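You operate a simulated robot arm through the tools that you are given. There is no shell and no other tool.

Carry out the task below with a simulated robot arm. There is one attempt and no reset: what you move stays moved.

JOB
Put things in order on the small table. At the end: the yellow steel packer stands where the clear juice bottle stood; the red steel packer stands where the small green brush stood; the clear juice bottle stands where the red steel packer stood; the blue centre cap stands where the yellow steel packer stood; the small green brush stands on top of the green wiping block; whatever was shut is shut again. Leave all else as you found it, and nothing knocked over.

The check looks at the end state, three seconds after you hand in, the way a careful person would. Anything else that was tipped, shoved, dropped, spilled or broken makes it a failure. Lids that push on must go on centred and level and be pressed home; caps that screw on are set level and turned clockwise until they are tight.

ROBOT AND FRAMES
A 7-joint arm with a two-finger parallel gripper, fixed in place. Base frame: the origin is at the foot of the arm, x ahead of it, y to its left, z up; the work surface is at about z = 0. Readings come in m, degrees, newtons and seconds.
With the tool pointing down near the work surface it reaches from about 0.24 to 0.62 m from the base axis. Its first joint turns from -66.0 to 66.0 degrees. Payload 2.6 kg.
Tool frame: the origin (TCP) lies between the finger pads and is the grasp point; the fingertips stand 0.03 m ahead of it; z points along the fingers, y is the line along which they close. The gripper opens to 0.094 m. The fingers are 0.028 m wide and 0.01 m thick; the gripper's body (0.05 by 0.096 m) begins 0.055 m behind the TCP.
Orientation is told as [roll, pitch, yaw] about the base's x, y, z axes, in that order, counted from this pose: with the fingers straight down and closing along the base's y, the tool's x points along the base's -x, its y along +y and its z along -z.

CONTROLS
- The arm moves only by the tool nudge_tool. Its argument "rows" is a list of rows, each a list of 6 numbers: the shift along the base's x, y, z in m, then the turn, a rotation vector about the base's x, y, z in degrees. In form: [[dx, dy, dz, ax, ay, az], ...]. A call has 1 to 20 rows; each row shifts and turns the commanded pose from where the row before left it. "claw" is the finger opening in m, from 0 to 0.094, set as the call begins (left out, the last holds). A row lasts 0.2 s, in which the tool goes at most 0.05 m and 8.6 degrees; a call with a longer step from one row to the next is refused whole, and so is a gripper value outside its range. A pose out of reach is approached as far as the arm can. The call stops where the force on the tool passes 40 N (or 10 N more than at its start, if that is more) or the arm is blocked; 0.2 s more then pass. The fingers move at their own pace (about 0.072 m/s each) and stop on an object; they squeeze with about 41 N. The grip force told is the motor's: it shows also when the fingers shut on nothing. Time passes only in rows, and 0.2 s behind the last, so rows that do not move let the fingers close. The reply holds the time, the measured pose of the TCP, the force on the tool along the base axes, the opening and the grip force, in the units named above and with some noise, with the torque about the TCP (base axes, N m) and any sound that the robot's microphone picked up, and new pictures: "views" is both (left out), scene, wrist or none.
- Cameras (640 x 400 px; columns grow to the right, rows downward): "scene" is fixed at [0.046, 0.433, 0.5611]; the picture's right is [-0.66, -0.75, 0.00], its down [-0.43, 0.37, -0.82] and it looks along [0.62, -0.54, -0.57] (base axes); focal length 308 px, centre (320, 200). "wrist" rides on the gripper at [0.076, 0.014, -0.102] in the tool frame; the picture's right is [-0.18, 0.98, 0.00], its down [-0.75, -0.14, -0.64] and it looks along [-0.63, -0.12, 0.77] (tool axes); focal length 243 px, centre (320, 200). There is no depth. A picture from a camera that has moved, and an enlarged one, comes with that camera's place and axes in the base frame and with its lens. The place of the scene camera against the robot may be out by one fixed shift of up to 0.012 m in any direction.
- close_up(camera, box): a new picture of the part [left, top, right, bottom] of that camera's present view, enlarged. It takes no simulated time.
- close_job(): hands the job in; it is judged then, once.

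Nothing tells you positions but the pictures and the camera data. Unless the task says otherwise, let go and move clear before handing in.

The tools are called after "Request:" as a command line: name --pt "numbers of a row" for each row, then --argument value for the rest, lists and objects as JSON in quotes. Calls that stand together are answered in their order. nudge_tool: Moves the arm, as the interface text tells. Its arguments: {"type":"object","properties":{"rows":{"type":"array","items":{"type":"array","items":{"type":"number"}}},"claw":{"type":"number"},"views":{"type":"string","enum":["both","scene","wrist","none"]}},"required":["rows"]} The other tools are called the same way: close_up (camera, box) takes an enlarged picture of a part of a camera's view; close_job () hands the job in.

At the start:

```text
clock: 0.0
tcp_pos: [0.3737, -0.0141, 0.3502]
tool_rot: [0.0, 0.0, 0.0]
ft_force: [0.6, -1.1, -0.3]
torque: [0.01, -0.04, 0.0]
opening: 0.094
grasp_force: 0.1
```

scene: 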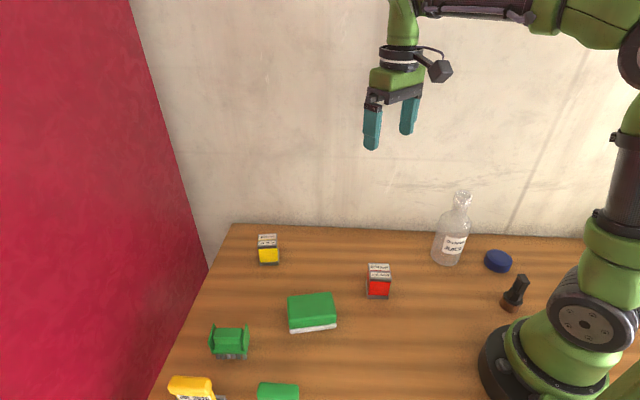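
wrist: 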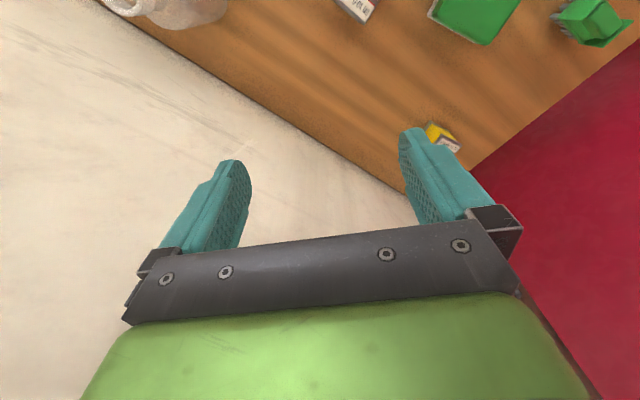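

I see a table with a yellow packer, red packer, clear bottle, blue cap, a dark brush-like thing, a green block and other items. I'll look closer before moving anything.

Request:
close_up --camera "scene" --box '[140, 210, 400, 400]'

Request:
close_up --camera "scene" --box '[400, 180, 580, 330]'

Request:
close_up --camera "scene" --box '[230, 220, 410, 340]'

Request:
close_up --camera "scene" --box '[140, 310, 320, 400]'

Request:
close_up --camera "wrist" --box '[100, 0, 640, 200]'

```text
2.11 times, centred on (270, 305) of scene
camera zoom: at [0.046, 0.433, 0.5611], right [-0.66, -0.75, 0.0], down [-0.43, 0.37, -0.82], along [0.62, -0.54, -0.57], focal length 647 px, centre (425, -21)
```

zoom: 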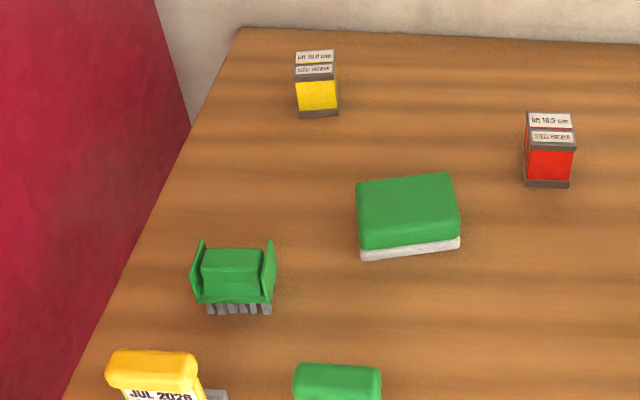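

```text
2.67 times, centred on (490, 255) of scene
camera zoom: at [0.046, 0.433, 0.5611], right [-0.66, -0.75, 0.0], down [-0.43, 0.37, -0.82], along [0.62, -0.54, -0.57], focal length 820 px, centre (-133, 53)
```

zoom: 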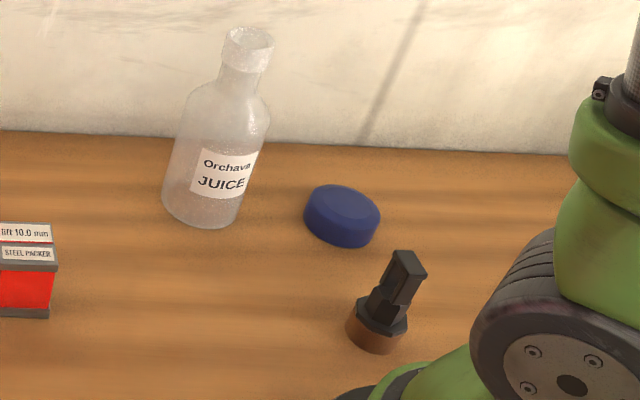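

```text
3.33 times, centred on (320, 280) of scene
camera zoom: at [0.046, 0.433, 0.5611], right [-0.66, -0.75, 0.0], down [-0.43, 0.37, -0.82], along [0.62, -0.54, -0.57], focal length 1025 px, centre (320, -67)
```

zoom: 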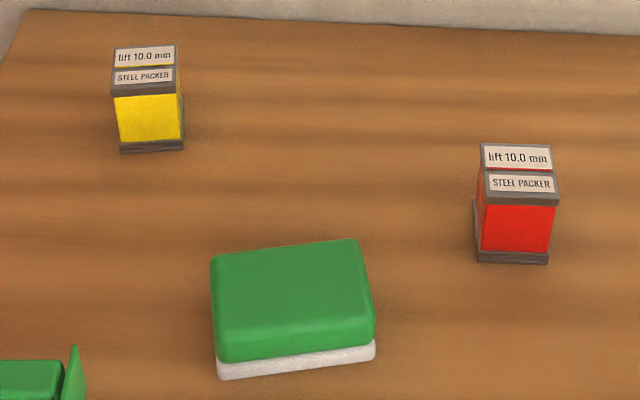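

```text
3.56 times, centred on (230, 355) of scene
camera zoom: at [0.046, 0.433, 0.5611], right [-0.66, -0.75, 0.0], down [-0.43, 0.37, -0.82], along [0.62, -0.54, -0.57], focal length 1093 px, centre (640, -351)
```

zoom: 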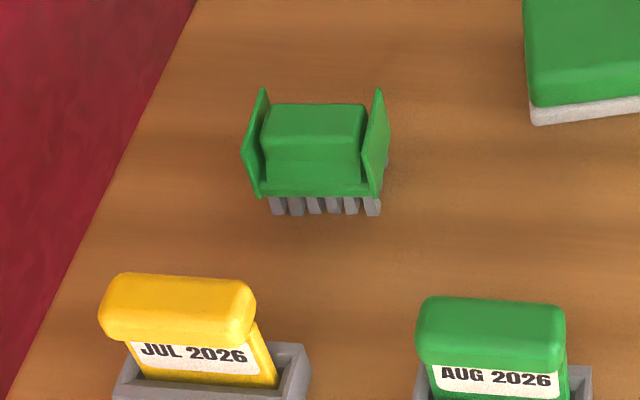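

```text
1.19 times, centred on (370, 100) of wrist
camera zoom: at [0.2961, -0.0011, 0.4525], right [0.18, 0.98, 0.0], down [0.75, -0.14, 0.64], along [0.63, -0.12, -0.77], focal length 288 px, centre (261, 318)
```

zoom: 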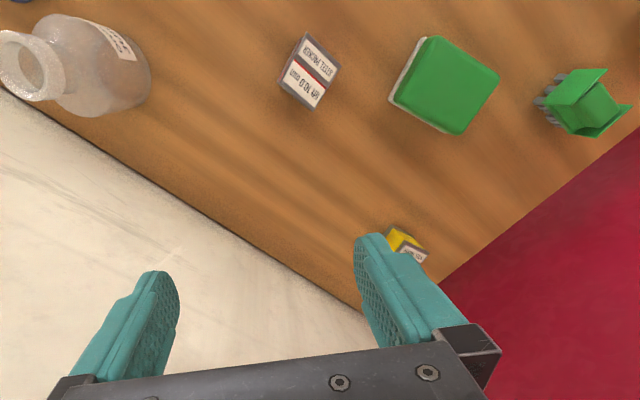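

The objects seem to lie roughly here: cap (0.16,-0.25), bottle (0.26,-0.17), red (0.295,0.05), yellow (0.53,0.17), block (0.34,0.20) and brush (0.40,0.35). I'll move high over the table and use the wrist camera to refine these and check for hidden details.

Request:
nudge_tool --pt "-0.02 0.03 -0.02 0 0 0" --pt "-0.02 0.03 -0.02 0 0 0" --pt "-0.02 0.0 -0.03 0 0 0" --pt "-0.018 0.0 -0.03 0 0 0" --pt "0 0 0 0 0 0" --views "both"

```text
clock: 1.2
tcp_pos: [0.2946, 0.0445, 0.2505]
tool_rot: [0.1, 0.0, 0.0]
ft_force: [-1.1, -0.4, 0.2]
torque: [0.02, 0.03, 0.01]
opening: 0.0941
grasp_force: 0.1
camera wrist: at [0.2177, 0.0588, 0.3535], right [0.18, 0.98, 0.0], down [0.75, -0.14, 0.64], along [0.63, -0.12, -0.77], focal length 243 px, centre (320, 200)
```

scene: 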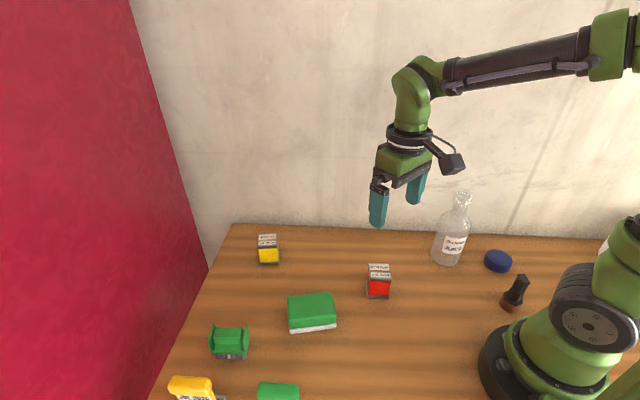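
wrist: 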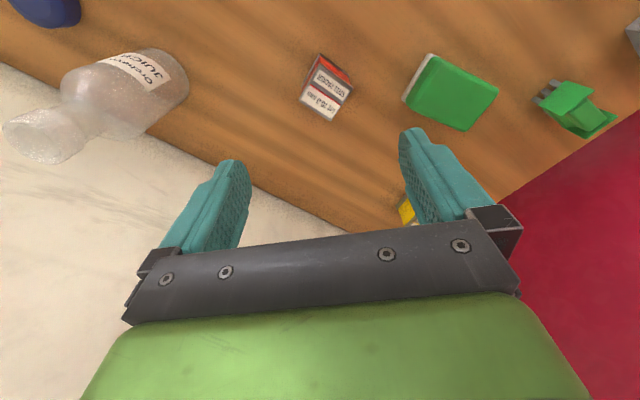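

The wrist view shows the red packer, block, brush and bottle from above. I'll enlarge those areas to understand their shapes.

Request:
close_up --camera "wrist" --box '[270, 30, 390, 140]'

Request:
close_up --camera "wrist" --box '[390, 30, 640, 150]'

Request:
close_up --camera "wrist" --box '[0, 0, 210, 170]'

Request:
close_up --camera "scene" --box '[350, 250, 410, 310]'

Request:
close_up --camera "scene" --box '[200, 310, 260, 370]'

```text
3.64 times, centred on (330, 85) of wrist
camera zoom: at [0.2177, 0.0588, 0.3535], right [0.18, 0.98, 0.0], down [0.75, -0.14, 0.64], along [0.63, -0.12, -0.77], focal length 882 px, centre (284, 618)
```

zoom: 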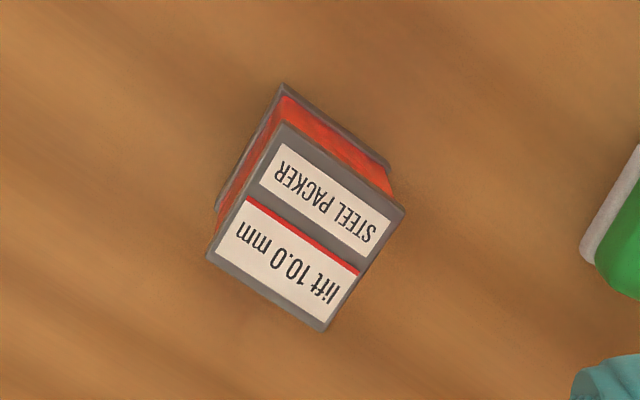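

```text
2.56 times, centred on (515, 90) of wrist
camera zoom: at [0.2177, 0.0588, 0.3535], right [0.18, 0.98, 0.0], down [0.75, -0.14, 0.64], along [0.63, -0.12, -0.77], focal length 621 px, centre (-179, 482)
```

zoom: 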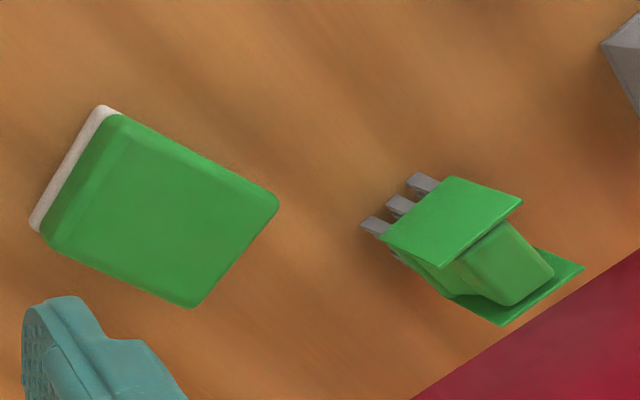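

```text
2.35 times, centred on (105, 85) of wrist
camera zoom: at [0.2177, 0.0588, 0.3535], right [0.18, 0.98, 0.0], down [0.75, -0.14, 0.64], along [0.63, -0.12, -0.77], focal length 571 px, centre (826, 471)
```

zoom: 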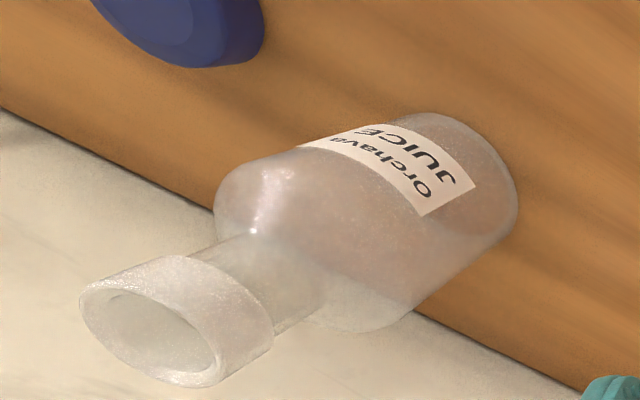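

```text
6.67 times, centred on (380, 280) of scene
camera zoom: at [0.046, 0.433, 0.5611], right [-0.66, -0.75, 0.0], down [-0.43, 0.37, -0.82], along [0.62, -0.54, -0.57], focal length 2050 px, centre (-80, -333)
```

zoom: 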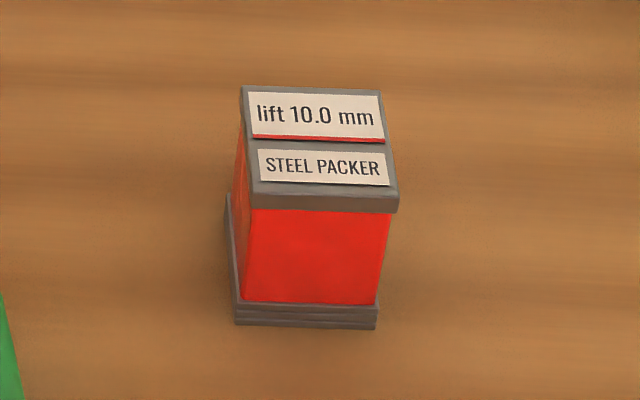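

```text
6.67 times, centred on (230, 340) of scene
camera zoom: at [0.046, 0.433, 0.5611], right [-0.66, -0.75, 0.0], down [-0.43, 0.37, -0.82], along [0.62, -0.54, -0.57], focal length 2050 px, centre (920, -733)
```

zoom: 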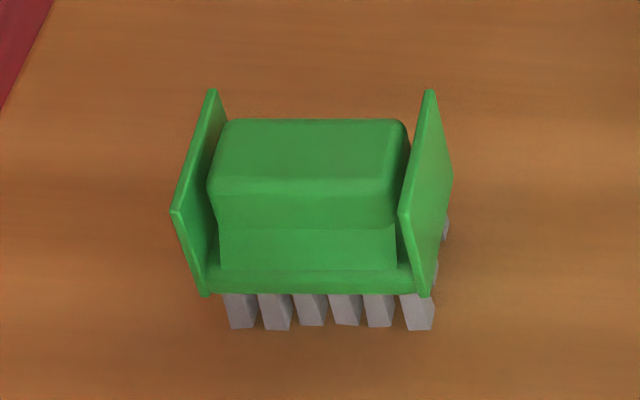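

The red packer appears to be about 46 mm square and 57 mm tall, centred near (0.305, 0.049) and turned ~47°. Next I go above the brush with the gripper turned to match the table, to measure the brush and the block.

Request:
nudge_tool --pt "0.01 0.04 0 0 0 8" --pt "0.01 0.04 0 0 0 8" --pt "0.01 0.04 0 0 0 8" --pt "0.01 0.04 0 0 0 8" --pt "0.01 0.04 0 0 0 8" --pt "0.01 0.04 0 0 0 7.5" --pt "0.01 0.04 0 0 0 0" --pt "0 0 0 0 0 0" --views "both"

```text
clock: 3.0
tcp_pos: [0.3671, 0.3267, 0.2479]
tool_rot: [0.0, 0.0, 47.4]
ft_force: [0.4, -0.9, 0.5]
torque: [0.0, 0.0, 0.01]
opening: 0.0937
grasp_force: 0.0
camera wrist: at [0.3042, 0.2795, 0.3511], right [-0.6, 0.8, 0.0], down [0.61, 0.46, 0.64], along [0.51, 0.39, -0.77], focal length 243 px, centre (320, 200)
```

scene: 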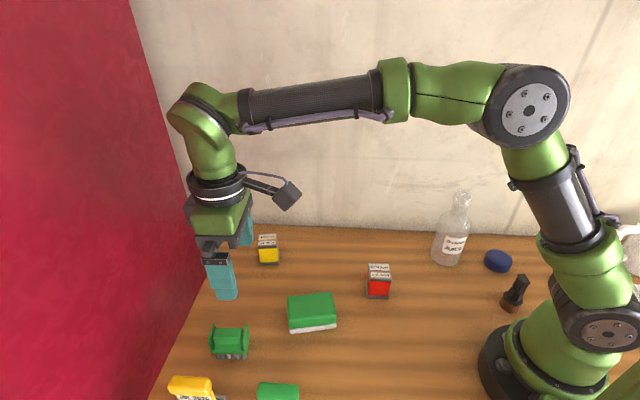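
wrist: 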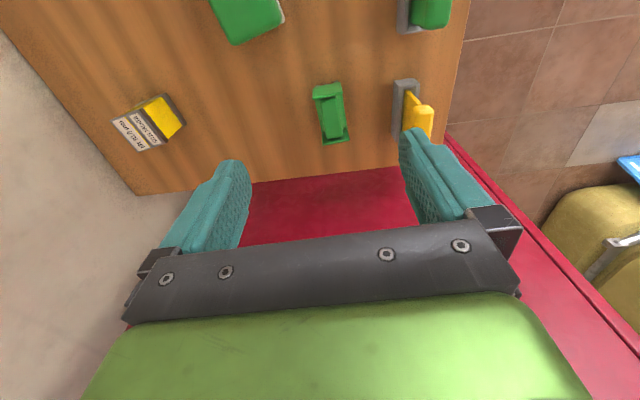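

Request:
close_up --camera "wrist" --box '[270, 60, 390, 160]'

Request:
close_up --camera "wrist" --box '[370, 0, 470, 150]'

Request:
close_up --camera "scene" --box '[540, 150, 640, 300]'

Request:
close_up --camera "wrist" --box '[90, 70, 220, 180]'

```text
4.00 times, centred on (330, 110) of wrist
camera zoom: at [0.3042, 0.2795, 0.3511], right [-0.6, 0.8, 0.0], down [0.61, 0.46, 0.64], along [0.51, 0.39, -0.77], focal length 970 px, centre (280, 560)
```

zoom: 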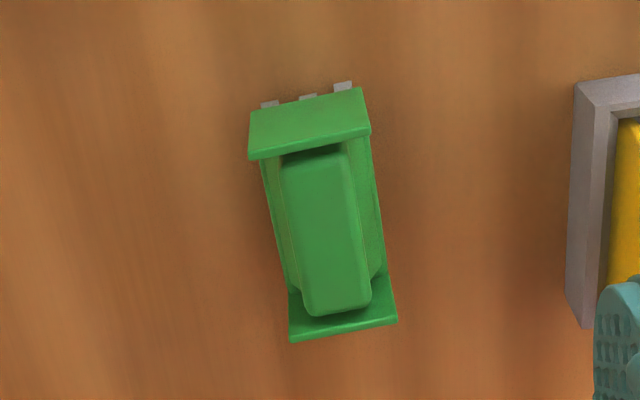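

```text
2.67 times, centred on (420, 75) of wrist
camera zoom: at [0.3042, 0.2795, 0.3511], right [-0.6, 0.8, 0.0], down [0.61, 0.46, 0.64], along [0.51, 0.39, -0.77], focal length 647 px, centre (53, 533)
```

zoom: 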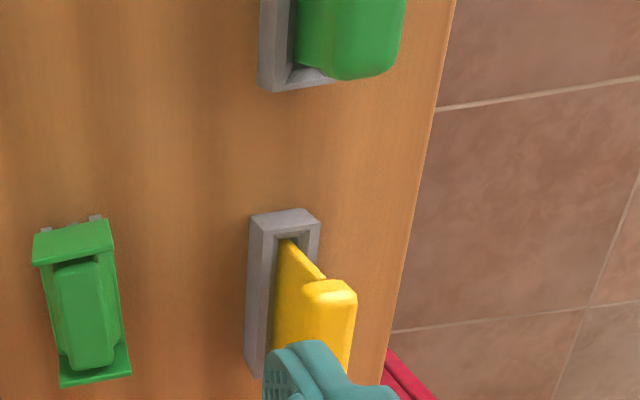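

```text
2.67 times, centred on (590, 225) of scene
camera zoom: at [0.046, 0.433, 0.5611], right [-0.66, -0.75, 0.0], down [-0.43, 0.37, -0.82], along [0.62, -0.54, -0.57], focal length 820 px, centre (-400, 133)
```

zoom: 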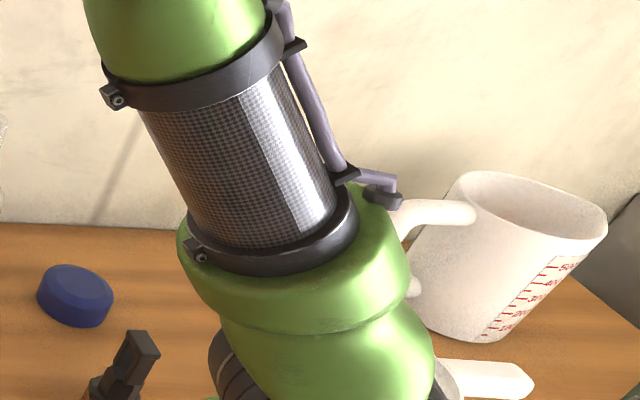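

```text
3.64 times, centred on (155, 125) of wrist
camera zoom: at [0.3042, 0.2795, 0.3511], right [-0.6, 0.8, 0.0], down [0.61, 0.46, 0.64], along [0.51, 0.39, -0.77], focal length 882 px, centre (920, 473)
```

zoom: 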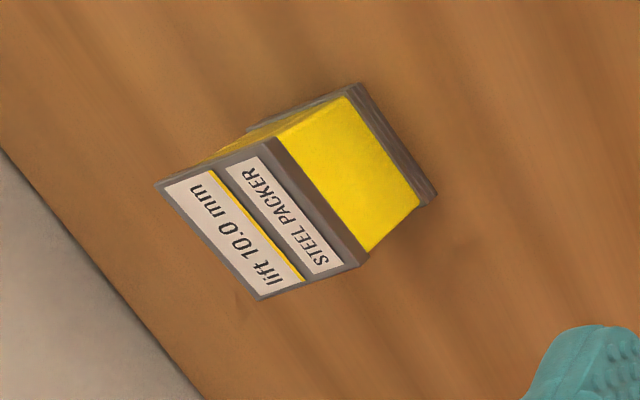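

The brush's long axis runs at about 48°, its handle top is near z≈0.06 and its centre near (0.387, 0.360). I'll descend partway over it for a closer look.

Request:
nudge_tool --pt "0.01 0.017 -0.03 0 0 0" --pt "0.01 0.016 -0.03 0 0 0" --pt "0 0 -0.04 0 0 0.1" --pt "0 0 0 0 0 0" --views "both"

```text
clock: 4.0
tcp_pos: [0.3877, 0.3576, 0.1482]
tool_rot: [0.0, 0.0, 47.6]
ft_force: [0.7, 0.6, 0.1]
torque: [-0.02, -0.01, -0.01]
opening: 0.094
grasp_force: 0.1
camera wrist: at [0.3239, 0.3103, 0.252], right [-0.6, 0.8, 0.0], down [0.61, 0.46, 0.64], along [0.51, 0.39, -0.77], focal length 243 px, centre (320, 200)
```

scene: 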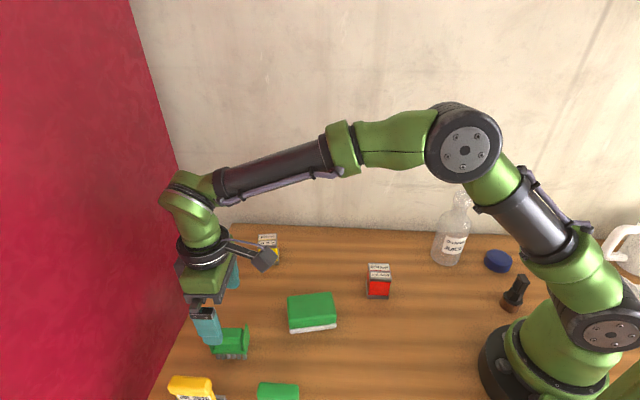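
wrist: 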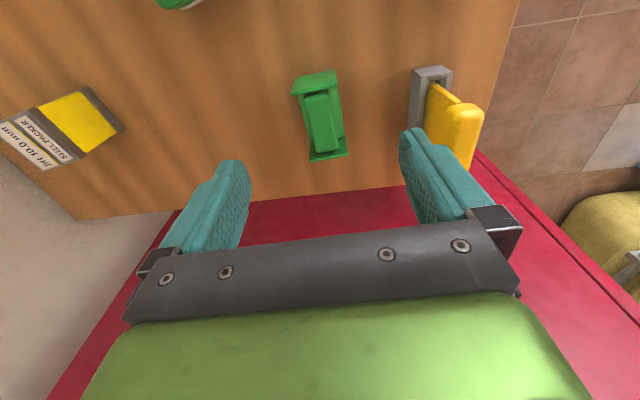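

Request:
close_up --camera "wrist" --box '[270, 50, 390, 170]'

Request:
close_up --camera "scene" --box '[170, 290, 270, 400]'

Request:
close_up --camera "wrist" --box '[380, 50, 520, 200]'

```text
3.33 times, centred on (330, 110) of wrist
camera zoom: at [0.3239, 0.3103, 0.252], right [-0.6, 0.8, 0.0], down [0.61, 0.46, 0.64], along [0.51, 0.39, -0.77], focal length 809 px, centre (287, 500)
```

zoom: 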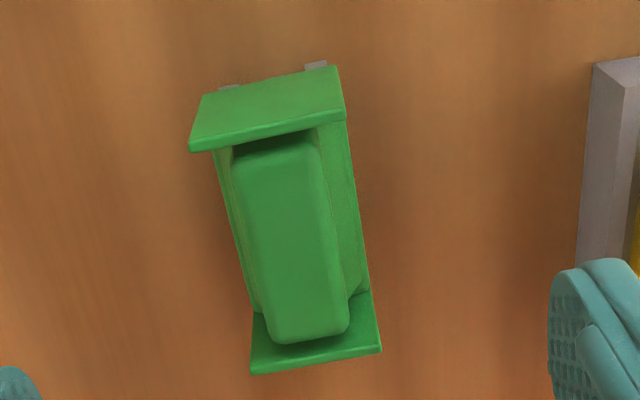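

```text
3.64 times, centred on (220, 345) of scene
camera zoom: at [0.046, 0.433, 0.5611], right [-0.66, -0.75, 0.0], down [-0.43, 0.37, -0.82], along [0.62, -0.54, -0.57], focal length 1118 px, centre (684, -327)
```

zoom: 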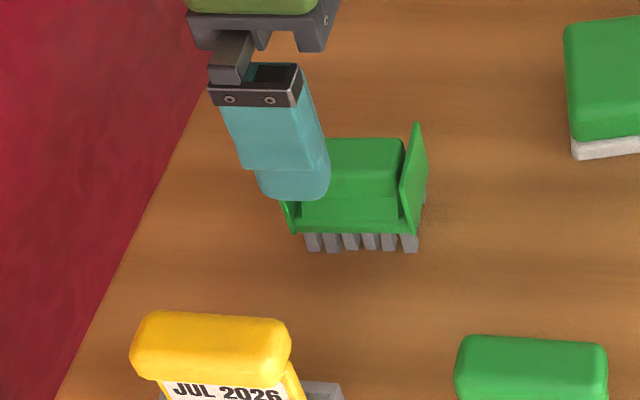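

```text
2.67 times, centred on (450, 125) of wrist
camera zoom: at [0.3239, 0.3103, 0.252], right [-0.6, 0.8, 0.0], down [0.61, 0.46, 0.64], along [0.51, 0.39, -0.77], focal length 647 px, centre (-27, 400)
```

zoom: 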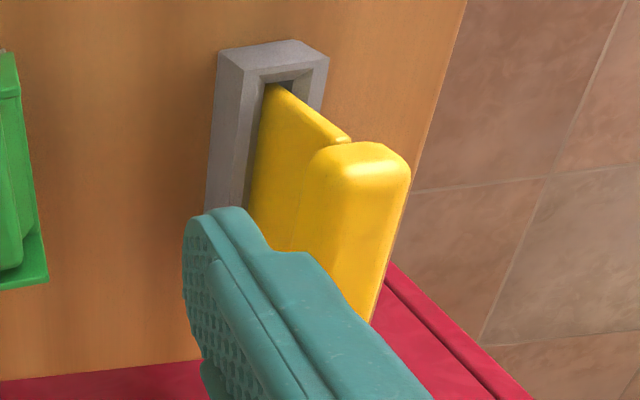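

The fingers line up with the handle between the two end plates. I'll close the claw partway to keep clear of the date item, then descend onto the handle.

Request:
nudge_tool --pt "-0.001 0.002 0 0 0 0" --pt "0 0 -0.02 0 0 0" --pt "0 0 -0.02 0 0 0" --pt "0 0 -0.015 0 0 0" --pt "0 0 0 0 0 0" --claw 0.06 --views "both"

```text
clock: 5.2
tcp_pos: [0.386, 0.3608, 0.0948]
tool_rot: [0.0, 0.0, 47.6]
ft_force: [0.7, 0.5, 0.0]
torque: [-0.01, 0.0, 0.06]
opening: 0.0601
grasp_force: 0.0
camera wrist: at [0.323, 0.3134, 0.1975], right [-0.6, 0.8, 0.0], down [0.61, 0.46, 0.64], along [0.51, 0.39, -0.77], focal length 243 px, centre (320, 200)
```

scene: 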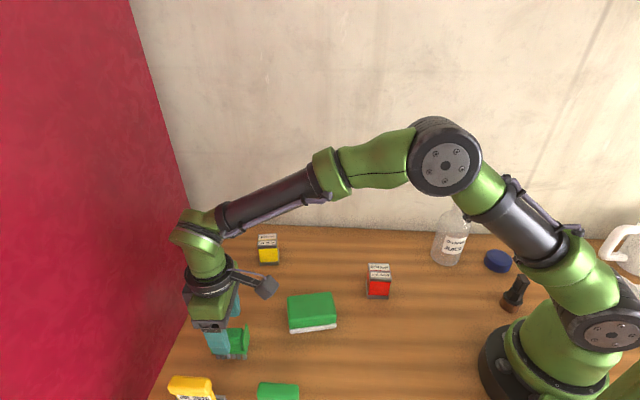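
wrist: 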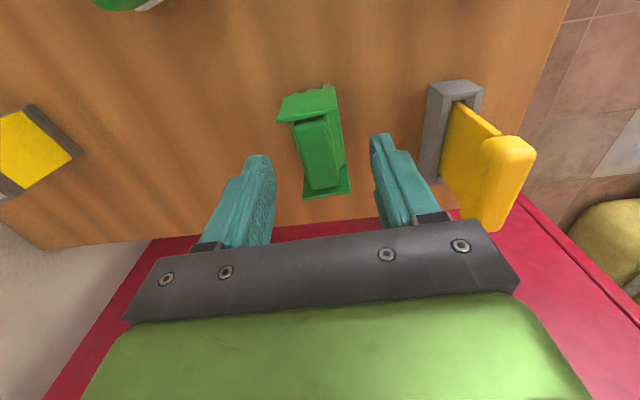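

Request:
close_up --camera "wrist" --box '[230, 60, 430, 220]'

Request:
close_up --camera "scene" --box '[180, 300, 270, 370]'

```text
2.50 times, centred on (330, 140) of wrist
camera zoom: at [0.323, 0.3134, 0.1975], right [-0.6, 0.8, 0.0], down [0.61, 0.46, 0.64], along [0.51, 0.39, -0.77], focal length 606 px, centre (295, 350)
```

zoom: 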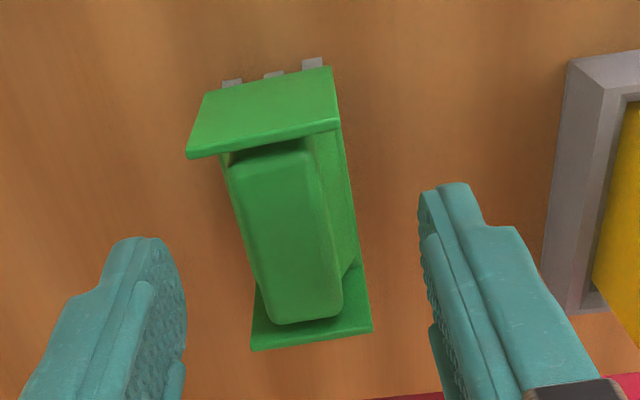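

```text
5.71 times, centred on (225, 335) of scene
camera zoom: at [0.046, 0.433, 0.5611], right [-0.66, -0.75, 0.0], down [-0.43, 0.37, -0.82], along [0.62, -0.54, -0.57], focal length 1757 px, centre (863, -571)
```

zoom: 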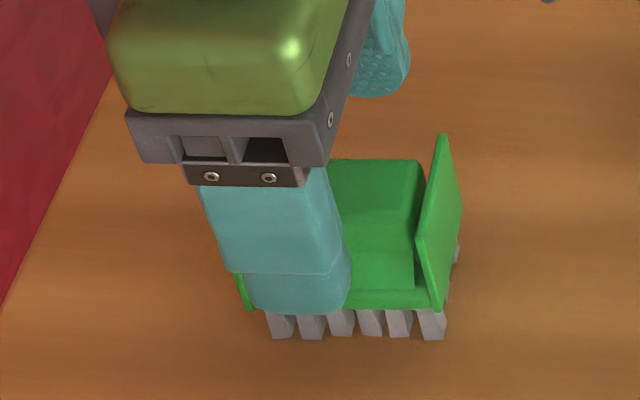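

Alignment checks out to within about 1 mm. I'll descend to the handle and close.

Request:
nudge_tool --pt "0 0 -0.014 0 0 0" --pt "0 0 -0.013 0 0 0" --pt "0 0 0 0 0 0" --views "both"

```text
clock: 6.0
tcp_pos: [0.3859, 0.3593, 0.067]
tool_rot: [0.0, 0.1, 47.6]
ft_force: [0.1, -0.2, -0.8]
torque: [0.0, 0.03, -0.03]
opening: 0.06
grasp_force: 0.0
camera wrist: at [0.3223, 0.3124, 0.1707], right [-0.6, 0.8, 0.0], down [0.61, 0.46, 0.64], along [0.51, 0.39, -0.77], focal length 243 px, centre (320, 200)
```

scene: 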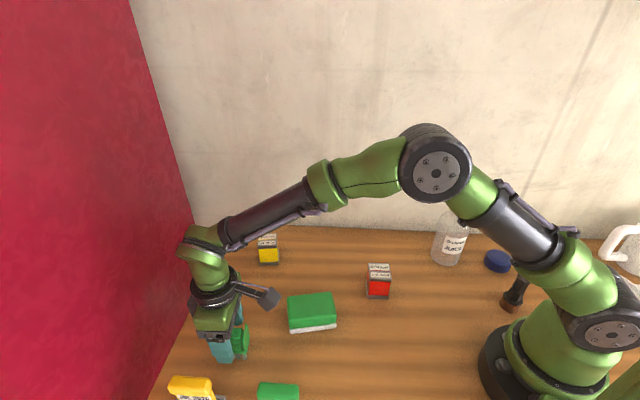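
wrist: 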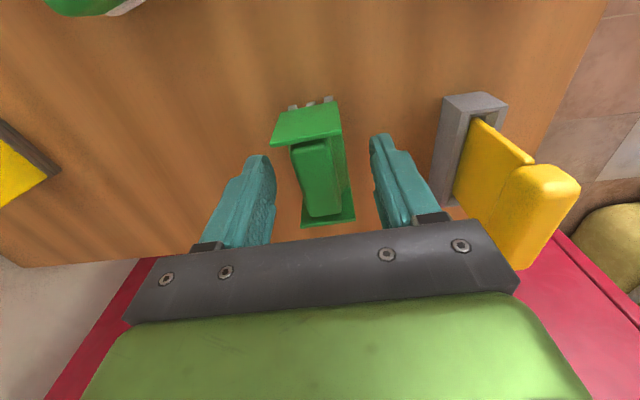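

Request:
nudge_tool --pt "0 0 0 0 0 0" --pt "0 0 0 0 0 0" --pt "0 0 0 0 0 0" --claw 0.01 --views "both"

```text
clock: 6.8
tcp_pos: [0.3856, 0.3588, 0.0674]
tool_rot: [0.0, 0.0, 47.7]
ft_force: [-0.1, 0.8, 0.2]
torque: [0.02, 0.02, -0.01]
opening: 0.0208
grasp_force: 41.7
camera wrist: at [0.3224, 0.3124, 0.1709], right [-0.6, 0.8, 0.0], down [0.61, 0.46, 0.64], along [0.51, 0.39, -0.77], focal length 243 px, centre (320, 200)
```

scene: 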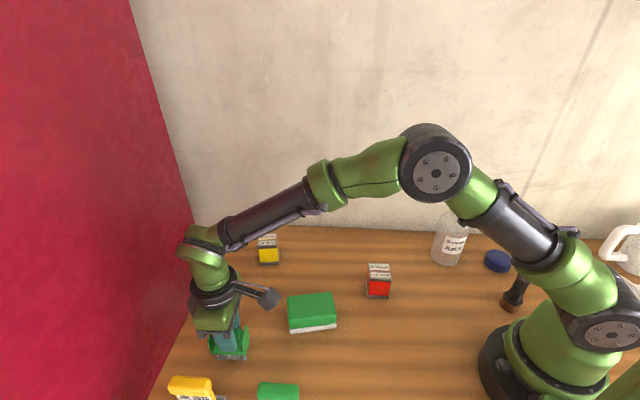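
wrist: 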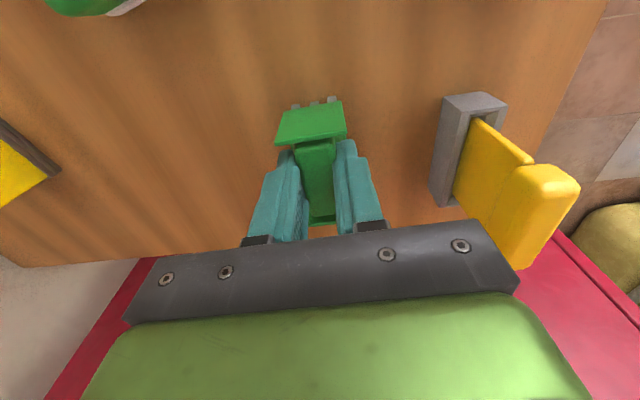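

The brush is held (opening 0.021). I'll lift straight up and move to a viewing spot from which the green block is visible under the held brush.

Request:
nudge_tool --pt "0 0 0.01 0 0 0" --pt "0 0 0.02 0 0 0" --pt "0 0 0.04 0 0 0" --pt "0 0 0.04 0 0 0" --pt "0 0 0.04 0 0 0" --pt "-0.01 -0.02 0.02 0 0 0" --pt "-0.02 -0.04 0.013 0 0 0" --pt "-0.02 -0.04 0 0 0 0" --pt "-0.006 -0.014 0 0 0 0" --pt "0 0 0 0 0 0" --views "both"

```text
clock: 9.0
tcp_pos: [0.3275, 0.2483, 0.2504]
tool_rot: [0.0, 0.0, 47.6]
ft_force: [-0.1, 0.7, -1.2]
torque: [-0.01, 0.04, 0.01]
opening: 0.0209
grasp_force: 40.9
camera wrist: at [0.2644, 0.2019, 0.354], right [-0.6, 0.8, 0.0], down [0.61, 0.46, 0.64], along [0.51, 0.39, -0.77], focal length 243 px, centre (320, 200)
```

scene: 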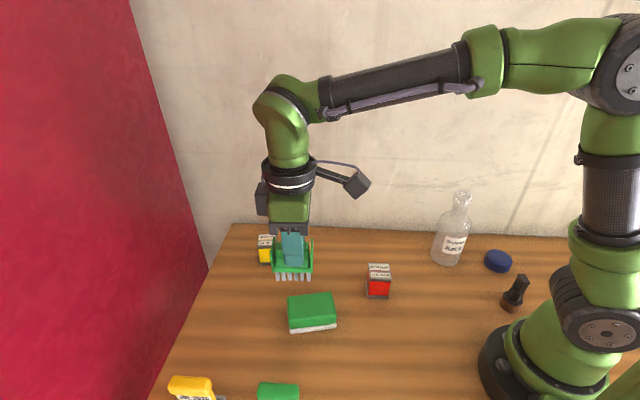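
wrist: 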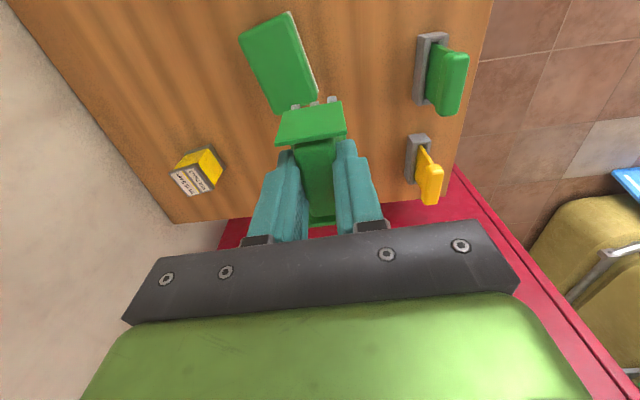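

Request:
close_up --camera "wrist" --box '[220, 0, 380, 120]'

Request:
close_up --camera "scene" --box '[250, 210, 370, 340]'

```text
3.33 times, centred on (300, 60) of wrist
camera zoom: at [0.2644, 0.2019, 0.354], right [-0.6, 0.8, 0.0], down [0.61, 0.46, 0.64], along [0.51, 0.39, -0.77], focal length 809 px, centre (387, 667)
```

zoom: 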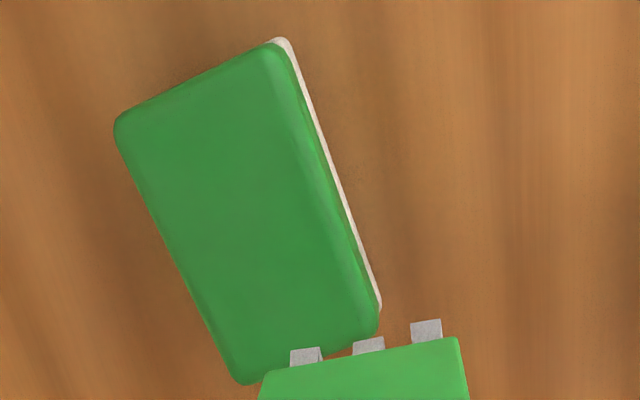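

```text
3.08 times, centred on (310, 275) of scene
camera zoom: at [0.046, 0.433, 0.5611], right [-0.66, -0.75, 0.0], down [-0.43, 0.37, -0.82], along [0.62, -0.54, -0.57], focal length 946 px, centre (351, -31)
```

zoom: 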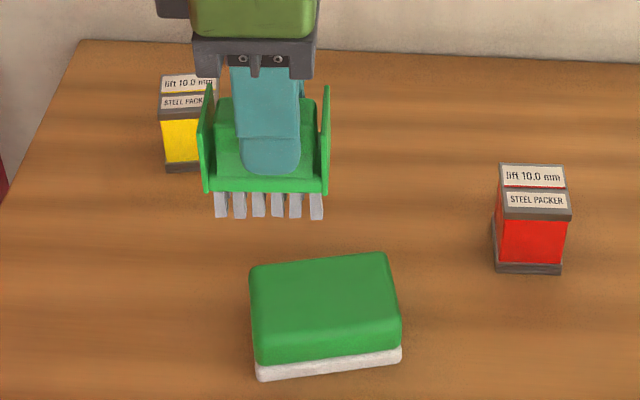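

The block's centre is near (0.345, 0.205), its long axis is at ~56°, and its top is at z≈0.034. I'll turn the brush to match and hover just above it.

Request:
nudge_tool --pt "0.005 -0.013 0 0 0 3" --pt "0.006 -0.015 -0.02 0 0 3" --pt "0.0065 -0.0148 -0.04 0 0 2.8" --pt "0 0 -0.04 0 0 0" --pt "0 0 -0.025 0 0 0" --pt "0 0 0 0 0 0" --views "both"

```text
clock: 10.4
tcp_pos: [0.3469, 0.2032, 0.126]
tool_rot: [0.0, 0.0, 56.4]
ft_force: [-0.7, -0.4, -1.4]
torque: [-0.02, 0.01, 0.0]
opening: 0.0211
grasp_force: 41.2
camera wrist: at [0.2917, 0.148, 0.2282], right [-0.72, 0.7, 0.0], down [0.53, 0.55, 0.64], along [0.45, 0.46, -0.77], focal length 243 px, centre (320, 200)
```

scene: 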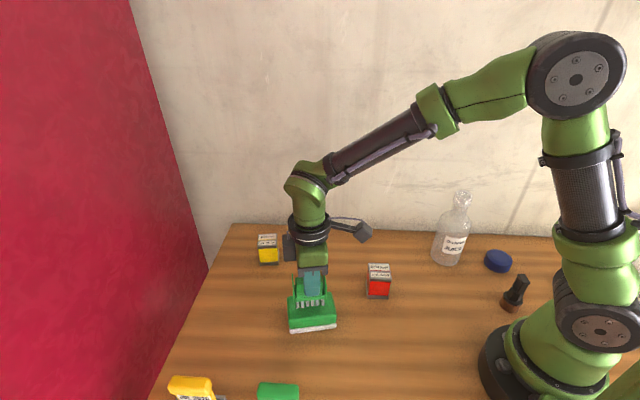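
wrist: 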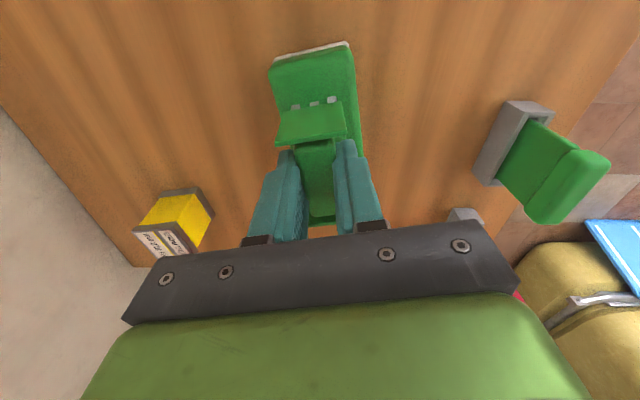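

Request:
close_up --camera "wrist" --box '[250, 30, 390, 230]'

Request:
close_up --camera "scene" --box '[260, 250, 360, 340]'

```text
2.00 times, centred on (320, 130) of wrist
camera zoom: at [0.2917, 0.148, 0.2282], right [-0.72, 0.7, 0.0], down [0.53, 0.55, 0.64], along [0.45, 0.46, -0.77], focal length 485 px, centre (320, 340)
```

zoom: 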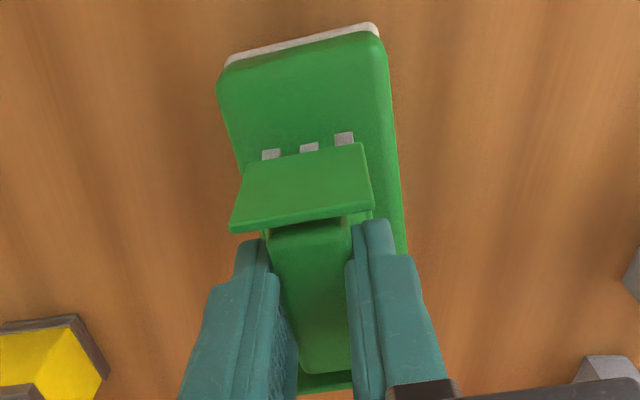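

```text
4.44 times, centred on (310, 295) of scene
camera zoom: at [0.046, 0.433, 0.5611], right [-0.66, -0.75, 0.0], down [-0.43, 0.37, -0.82], along [0.62, -0.54, -0.57], focal length 1367 px, centre (364, -222)
```

zoom: 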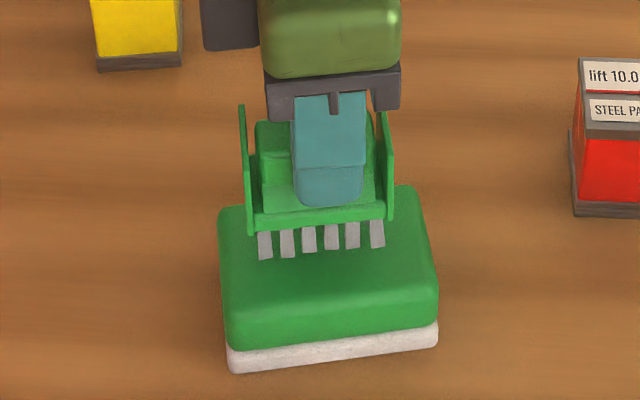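

The brush is centred over the block across its width. I'll shift it ~2 mm along the block and come down gently until contact.

Request:
nudge_tool --pt "0.0012 0.0018 -0.008 0 0 0" --pt "0 0 -0.008 0 0 0" --pt "0 0 -0.003 0 0 0" --pt "0 0 -0.002 0 0 0" --pt "0 0 0 0 0 0" --views "scene"

Request:
close_up --camera "scene" --box '[260, 250, 360, 340]'

```text
clock: 11.2
tcp_pos: [0.3482, 0.206, 0.111]
tool_rot: [-0.2, -0.3, 56.2]
ft_force: [-0.9, -1.1, 5.4]
torque: [-0.01, 0.06, -0.03]
opening: 0.0209
grasp_force: 40.7
stopped in row 3: the force on the tool passed its limit at 46 N (the readings are from after the stop); the commanded pose is now the measured one
```

scene: 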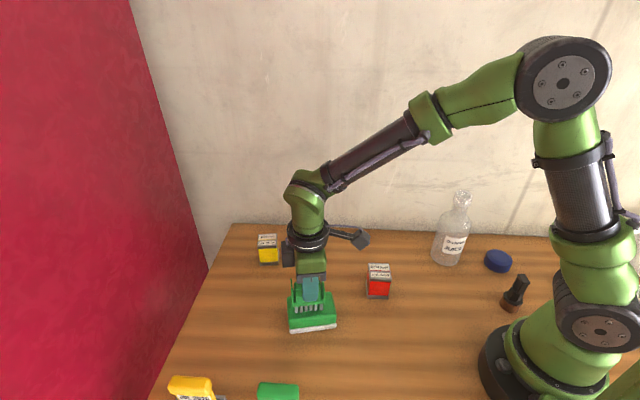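

```text
4.44 times, centred on (310, 295) of scene
camera zoom: at [0.046, 0.433, 0.5611], right [-0.66, -0.75, 0.0], down [-0.43, 0.37, -0.82], along [0.62, -0.54, -0.57], focal length 1367 px, centre (364, -222)
```

zoom: 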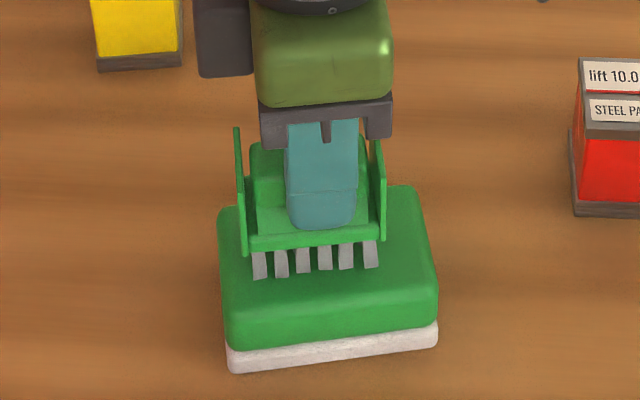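

Contact came at TCP z≈0.111, so the block top is about 43 mm high and the brush now rests on it well inside the edges. I'll open the fingers and rise straight up.

Request:
nudge_tool --pt "0 0 0 0 0 0" --pt "0 0 0 0 0 0" --pt "0 0 0 0 0 0" --claw 0.06 --views "scene"

Request:
close_up --camera "scene" --box '[260, 250, 360, 340]'

```text
clock: 12.0
tcp_pos: [0.3482, 0.2066, 0.1101]
tool_rot: [-0.1, -0.3, 56.2]
ft_force: [0.0, 0.0, 0.1]
torque: [-0.01, 0.01, 0.02]
opening: 0.0601
grasp_force: 0.1
```

scene: 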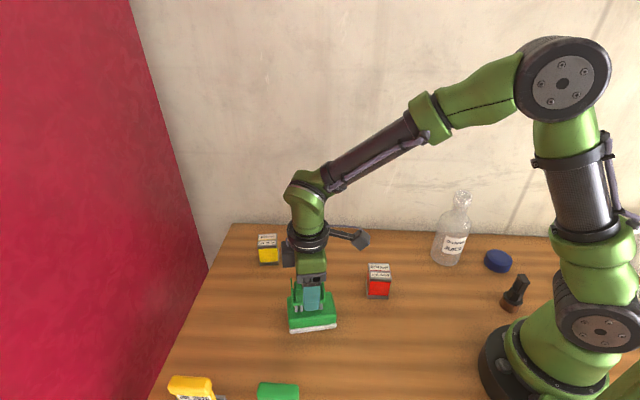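

```text
4.44 times, centred on (310, 295) of scene
camera zoom: at [0.046, 0.433, 0.5611], right [-0.66, -0.75, 0.0], down [-0.43, 0.37, -0.82], along [0.62, -0.54, -0.57], focal length 1367 px, centre (364, -222)
```

zoom: 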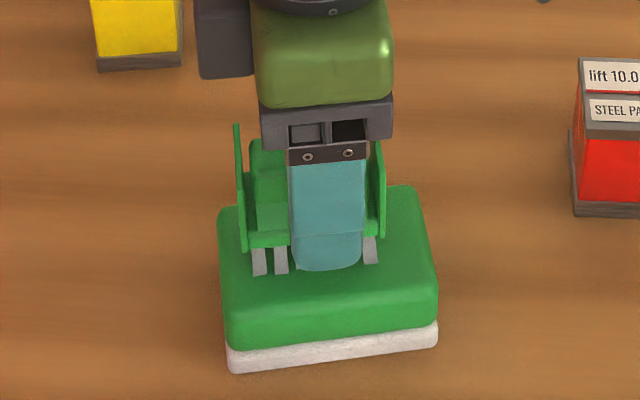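

The brush stands on the block, so I'll rise clear and go over the red packer.

Request:
nudge_tool --pt "0 0 0.01 0 0 0" --pt "0 0 0.03 0 0 0" --pt "0 0 0.04 0 0 0" --pt "0 0 0.04 0 0 0" --pt "0 0 0.02 0 0 0" --views "both"

Request:
nudge_tool --pt "-0.008 -0.028 0 0 0 -2" --pt "-0.008 -0.03 0 0 0 -2" --pt "-0.008 -0.03 -0.01 0 0 -2" --pt "-0.009 -0.03 -0.02 0 0 -2.6" --pt "-0.01 -0.037 -0.02 0 0 0" --pt "0 0 0 0 0 0" --claw 0.094 --views "both"

Request:
close_up --camera "scene" --box '[260, 250, 360, 340]'

Request:
close_up --camera "wrist" --box '[240, 50, 400, 190]'

```text
clock: 13.2
tcp_pos: [0.3463, 0.2033, 0.2509]
tool_rot: [-0.2, -0.3, 56.2]
ft_force: [-0.1, 0.6, -0.2]
torque: [-0.01, 0.0, -0.02]
opening: 0.06
grasp_force: 0.1
camera wrist: at [0.2915, 0.1488, 0.3532], right [-0.71, 0.7, 0.0], down [0.53, 0.55, 0.65], along [0.45, 0.46, -0.76], focal length 243 px, centre (320, 200)
```

scene: 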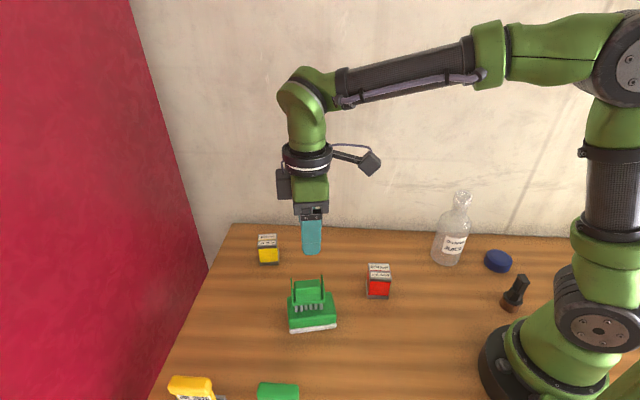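
wrist: 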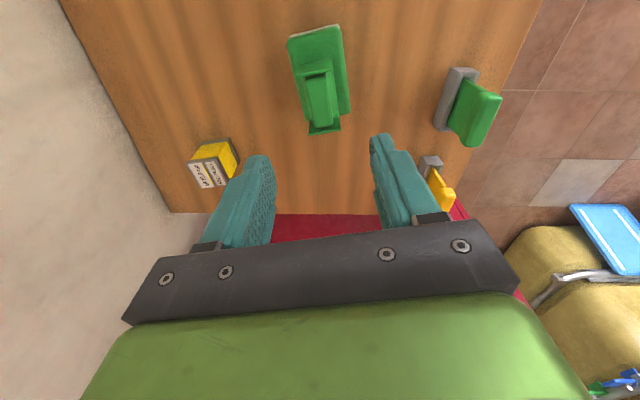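

```text
clock: 14.6
tcp_pos: [0.3067, 0.0514, 0.2006]
tool_rot: [-0.2, -0.3, 47.6]
ft_force: [-0.2, -0.1, 0.5]
torque: [-0.02, -0.01, 0.01]
opening: 0.0938
grasp_force: 0.0
camera wrist: at [0.2436, 0.0034, 0.3031], right [-0.6, 0.8, 0.0], down [0.61, 0.46, 0.65], along [0.52, 0.39, -0.76], focal length 243 px, centre (320, 200)
```

scene: 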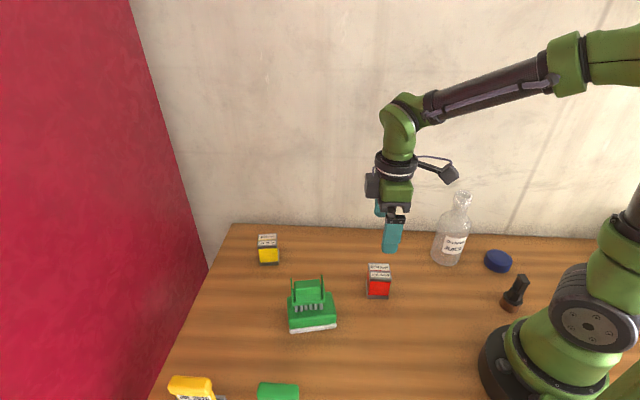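
wrist: 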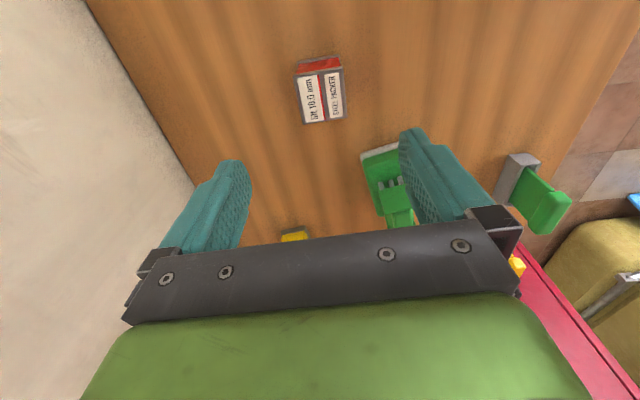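

```text
4.44 times, centred on (310, 295) of scene
camera zoom: at [0.046, 0.433, 0.5611], right [-0.66, -0.75, 0.0], down [-0.43, 0.37, -0.82], along [0.62, -0.54, -0.57], focal length 1367 px, centre (364, -222)
```

zoom: 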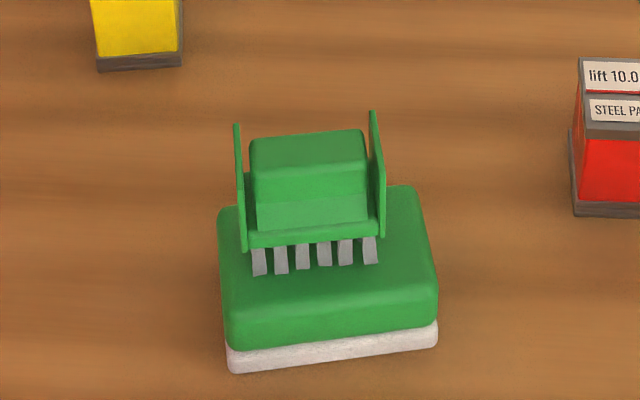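

```text
2.86 times, centred on (320, 120) of wrist
camera zoom: at [0.2436, 0.0034, 0.3031], right [-0.6, 0.8, 0.0], down [0.61, 0.46, 0.65], along [0.52, 0.39, -0.76], focal length 693 px, centre (320, 429)
```

zoom: 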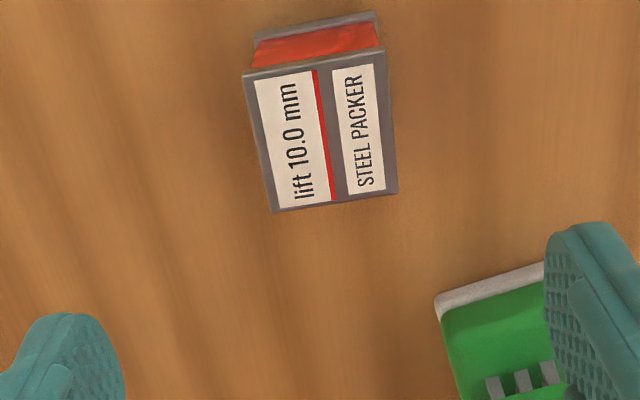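

The brush sits stably on the block. The red packer is at about (0.305, 0.050), so I'll remove the small tool tilt and descend around it.

Request:
nudge_tool --pt "-0.001 -0.001 -0.02 -0.09 0.35 0" --pt "0 0 -0.04 0 0 -0.4" --pt "0 0 -0.04 0 0 0" --pt "0 0 0 0 0 0" --views "both"

Request:
close_up --camera "wrist" --box '[200, 60, 440, 220]'

Request:
close_up --camera "scene" --box '[330, 210, 430, 310]'

```text
clock: 15.6
tcp_pos: [0.3027, 0.0521, 0.1003]
tool_rot: [0.1, -0.1, 47.1]
ft_force: [0.0, -0.5, 0.6]
torque: [0.0, -0.01, 0.01]
opening: 0.0941
grasp_force: 0.0
camera wrist: at [0.2394, 0.0047, 0.2034], right [-0.6, 0.8, 0.0], down [0.62, 0.46, 0.64], along [0.51, 0.38, -0.77], focal length 243 px, centre (320, 200)
```

scene: 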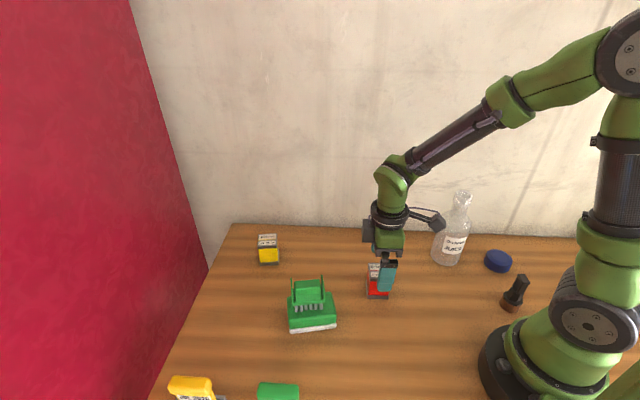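
wrist: 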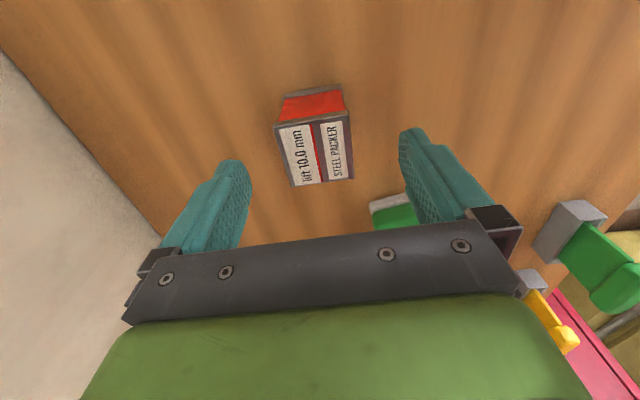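

```text
2.50 times, centred on (320, 140) of wrist
camera zoom: at [0.2394, 0.0047, 0.2034], right [-0.6, 0.8, 0.0], down [0.62, 0.46, 0.64], along [0.51, 0.38, -0.77], focal length 606 px, centre (320, 350)
```

zoom: 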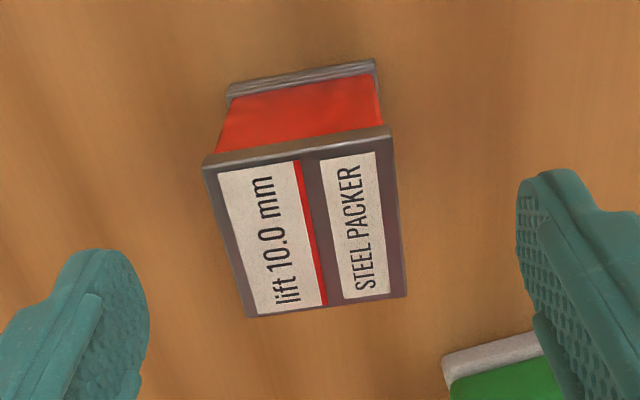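

```text
4.00 times, centred on (380, 260) of scene
camera zoom: at [0.046, 0.433, 0.5611], right [-0.66, -0.75, 0.0], down [-0.43, 0.37, -0.82], along [0.62, -0.54, -0.57], focal length 1230 px, centre (80, -40)
```

zoom: 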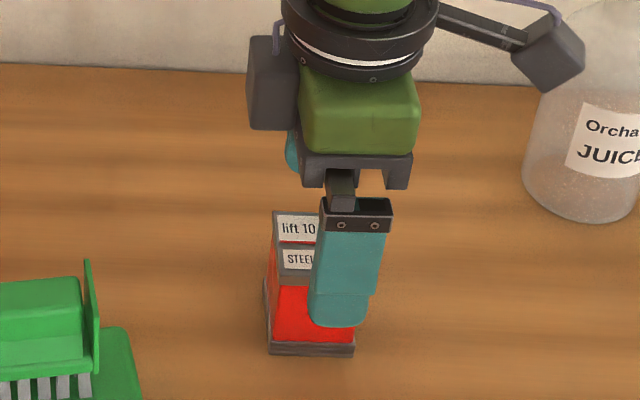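

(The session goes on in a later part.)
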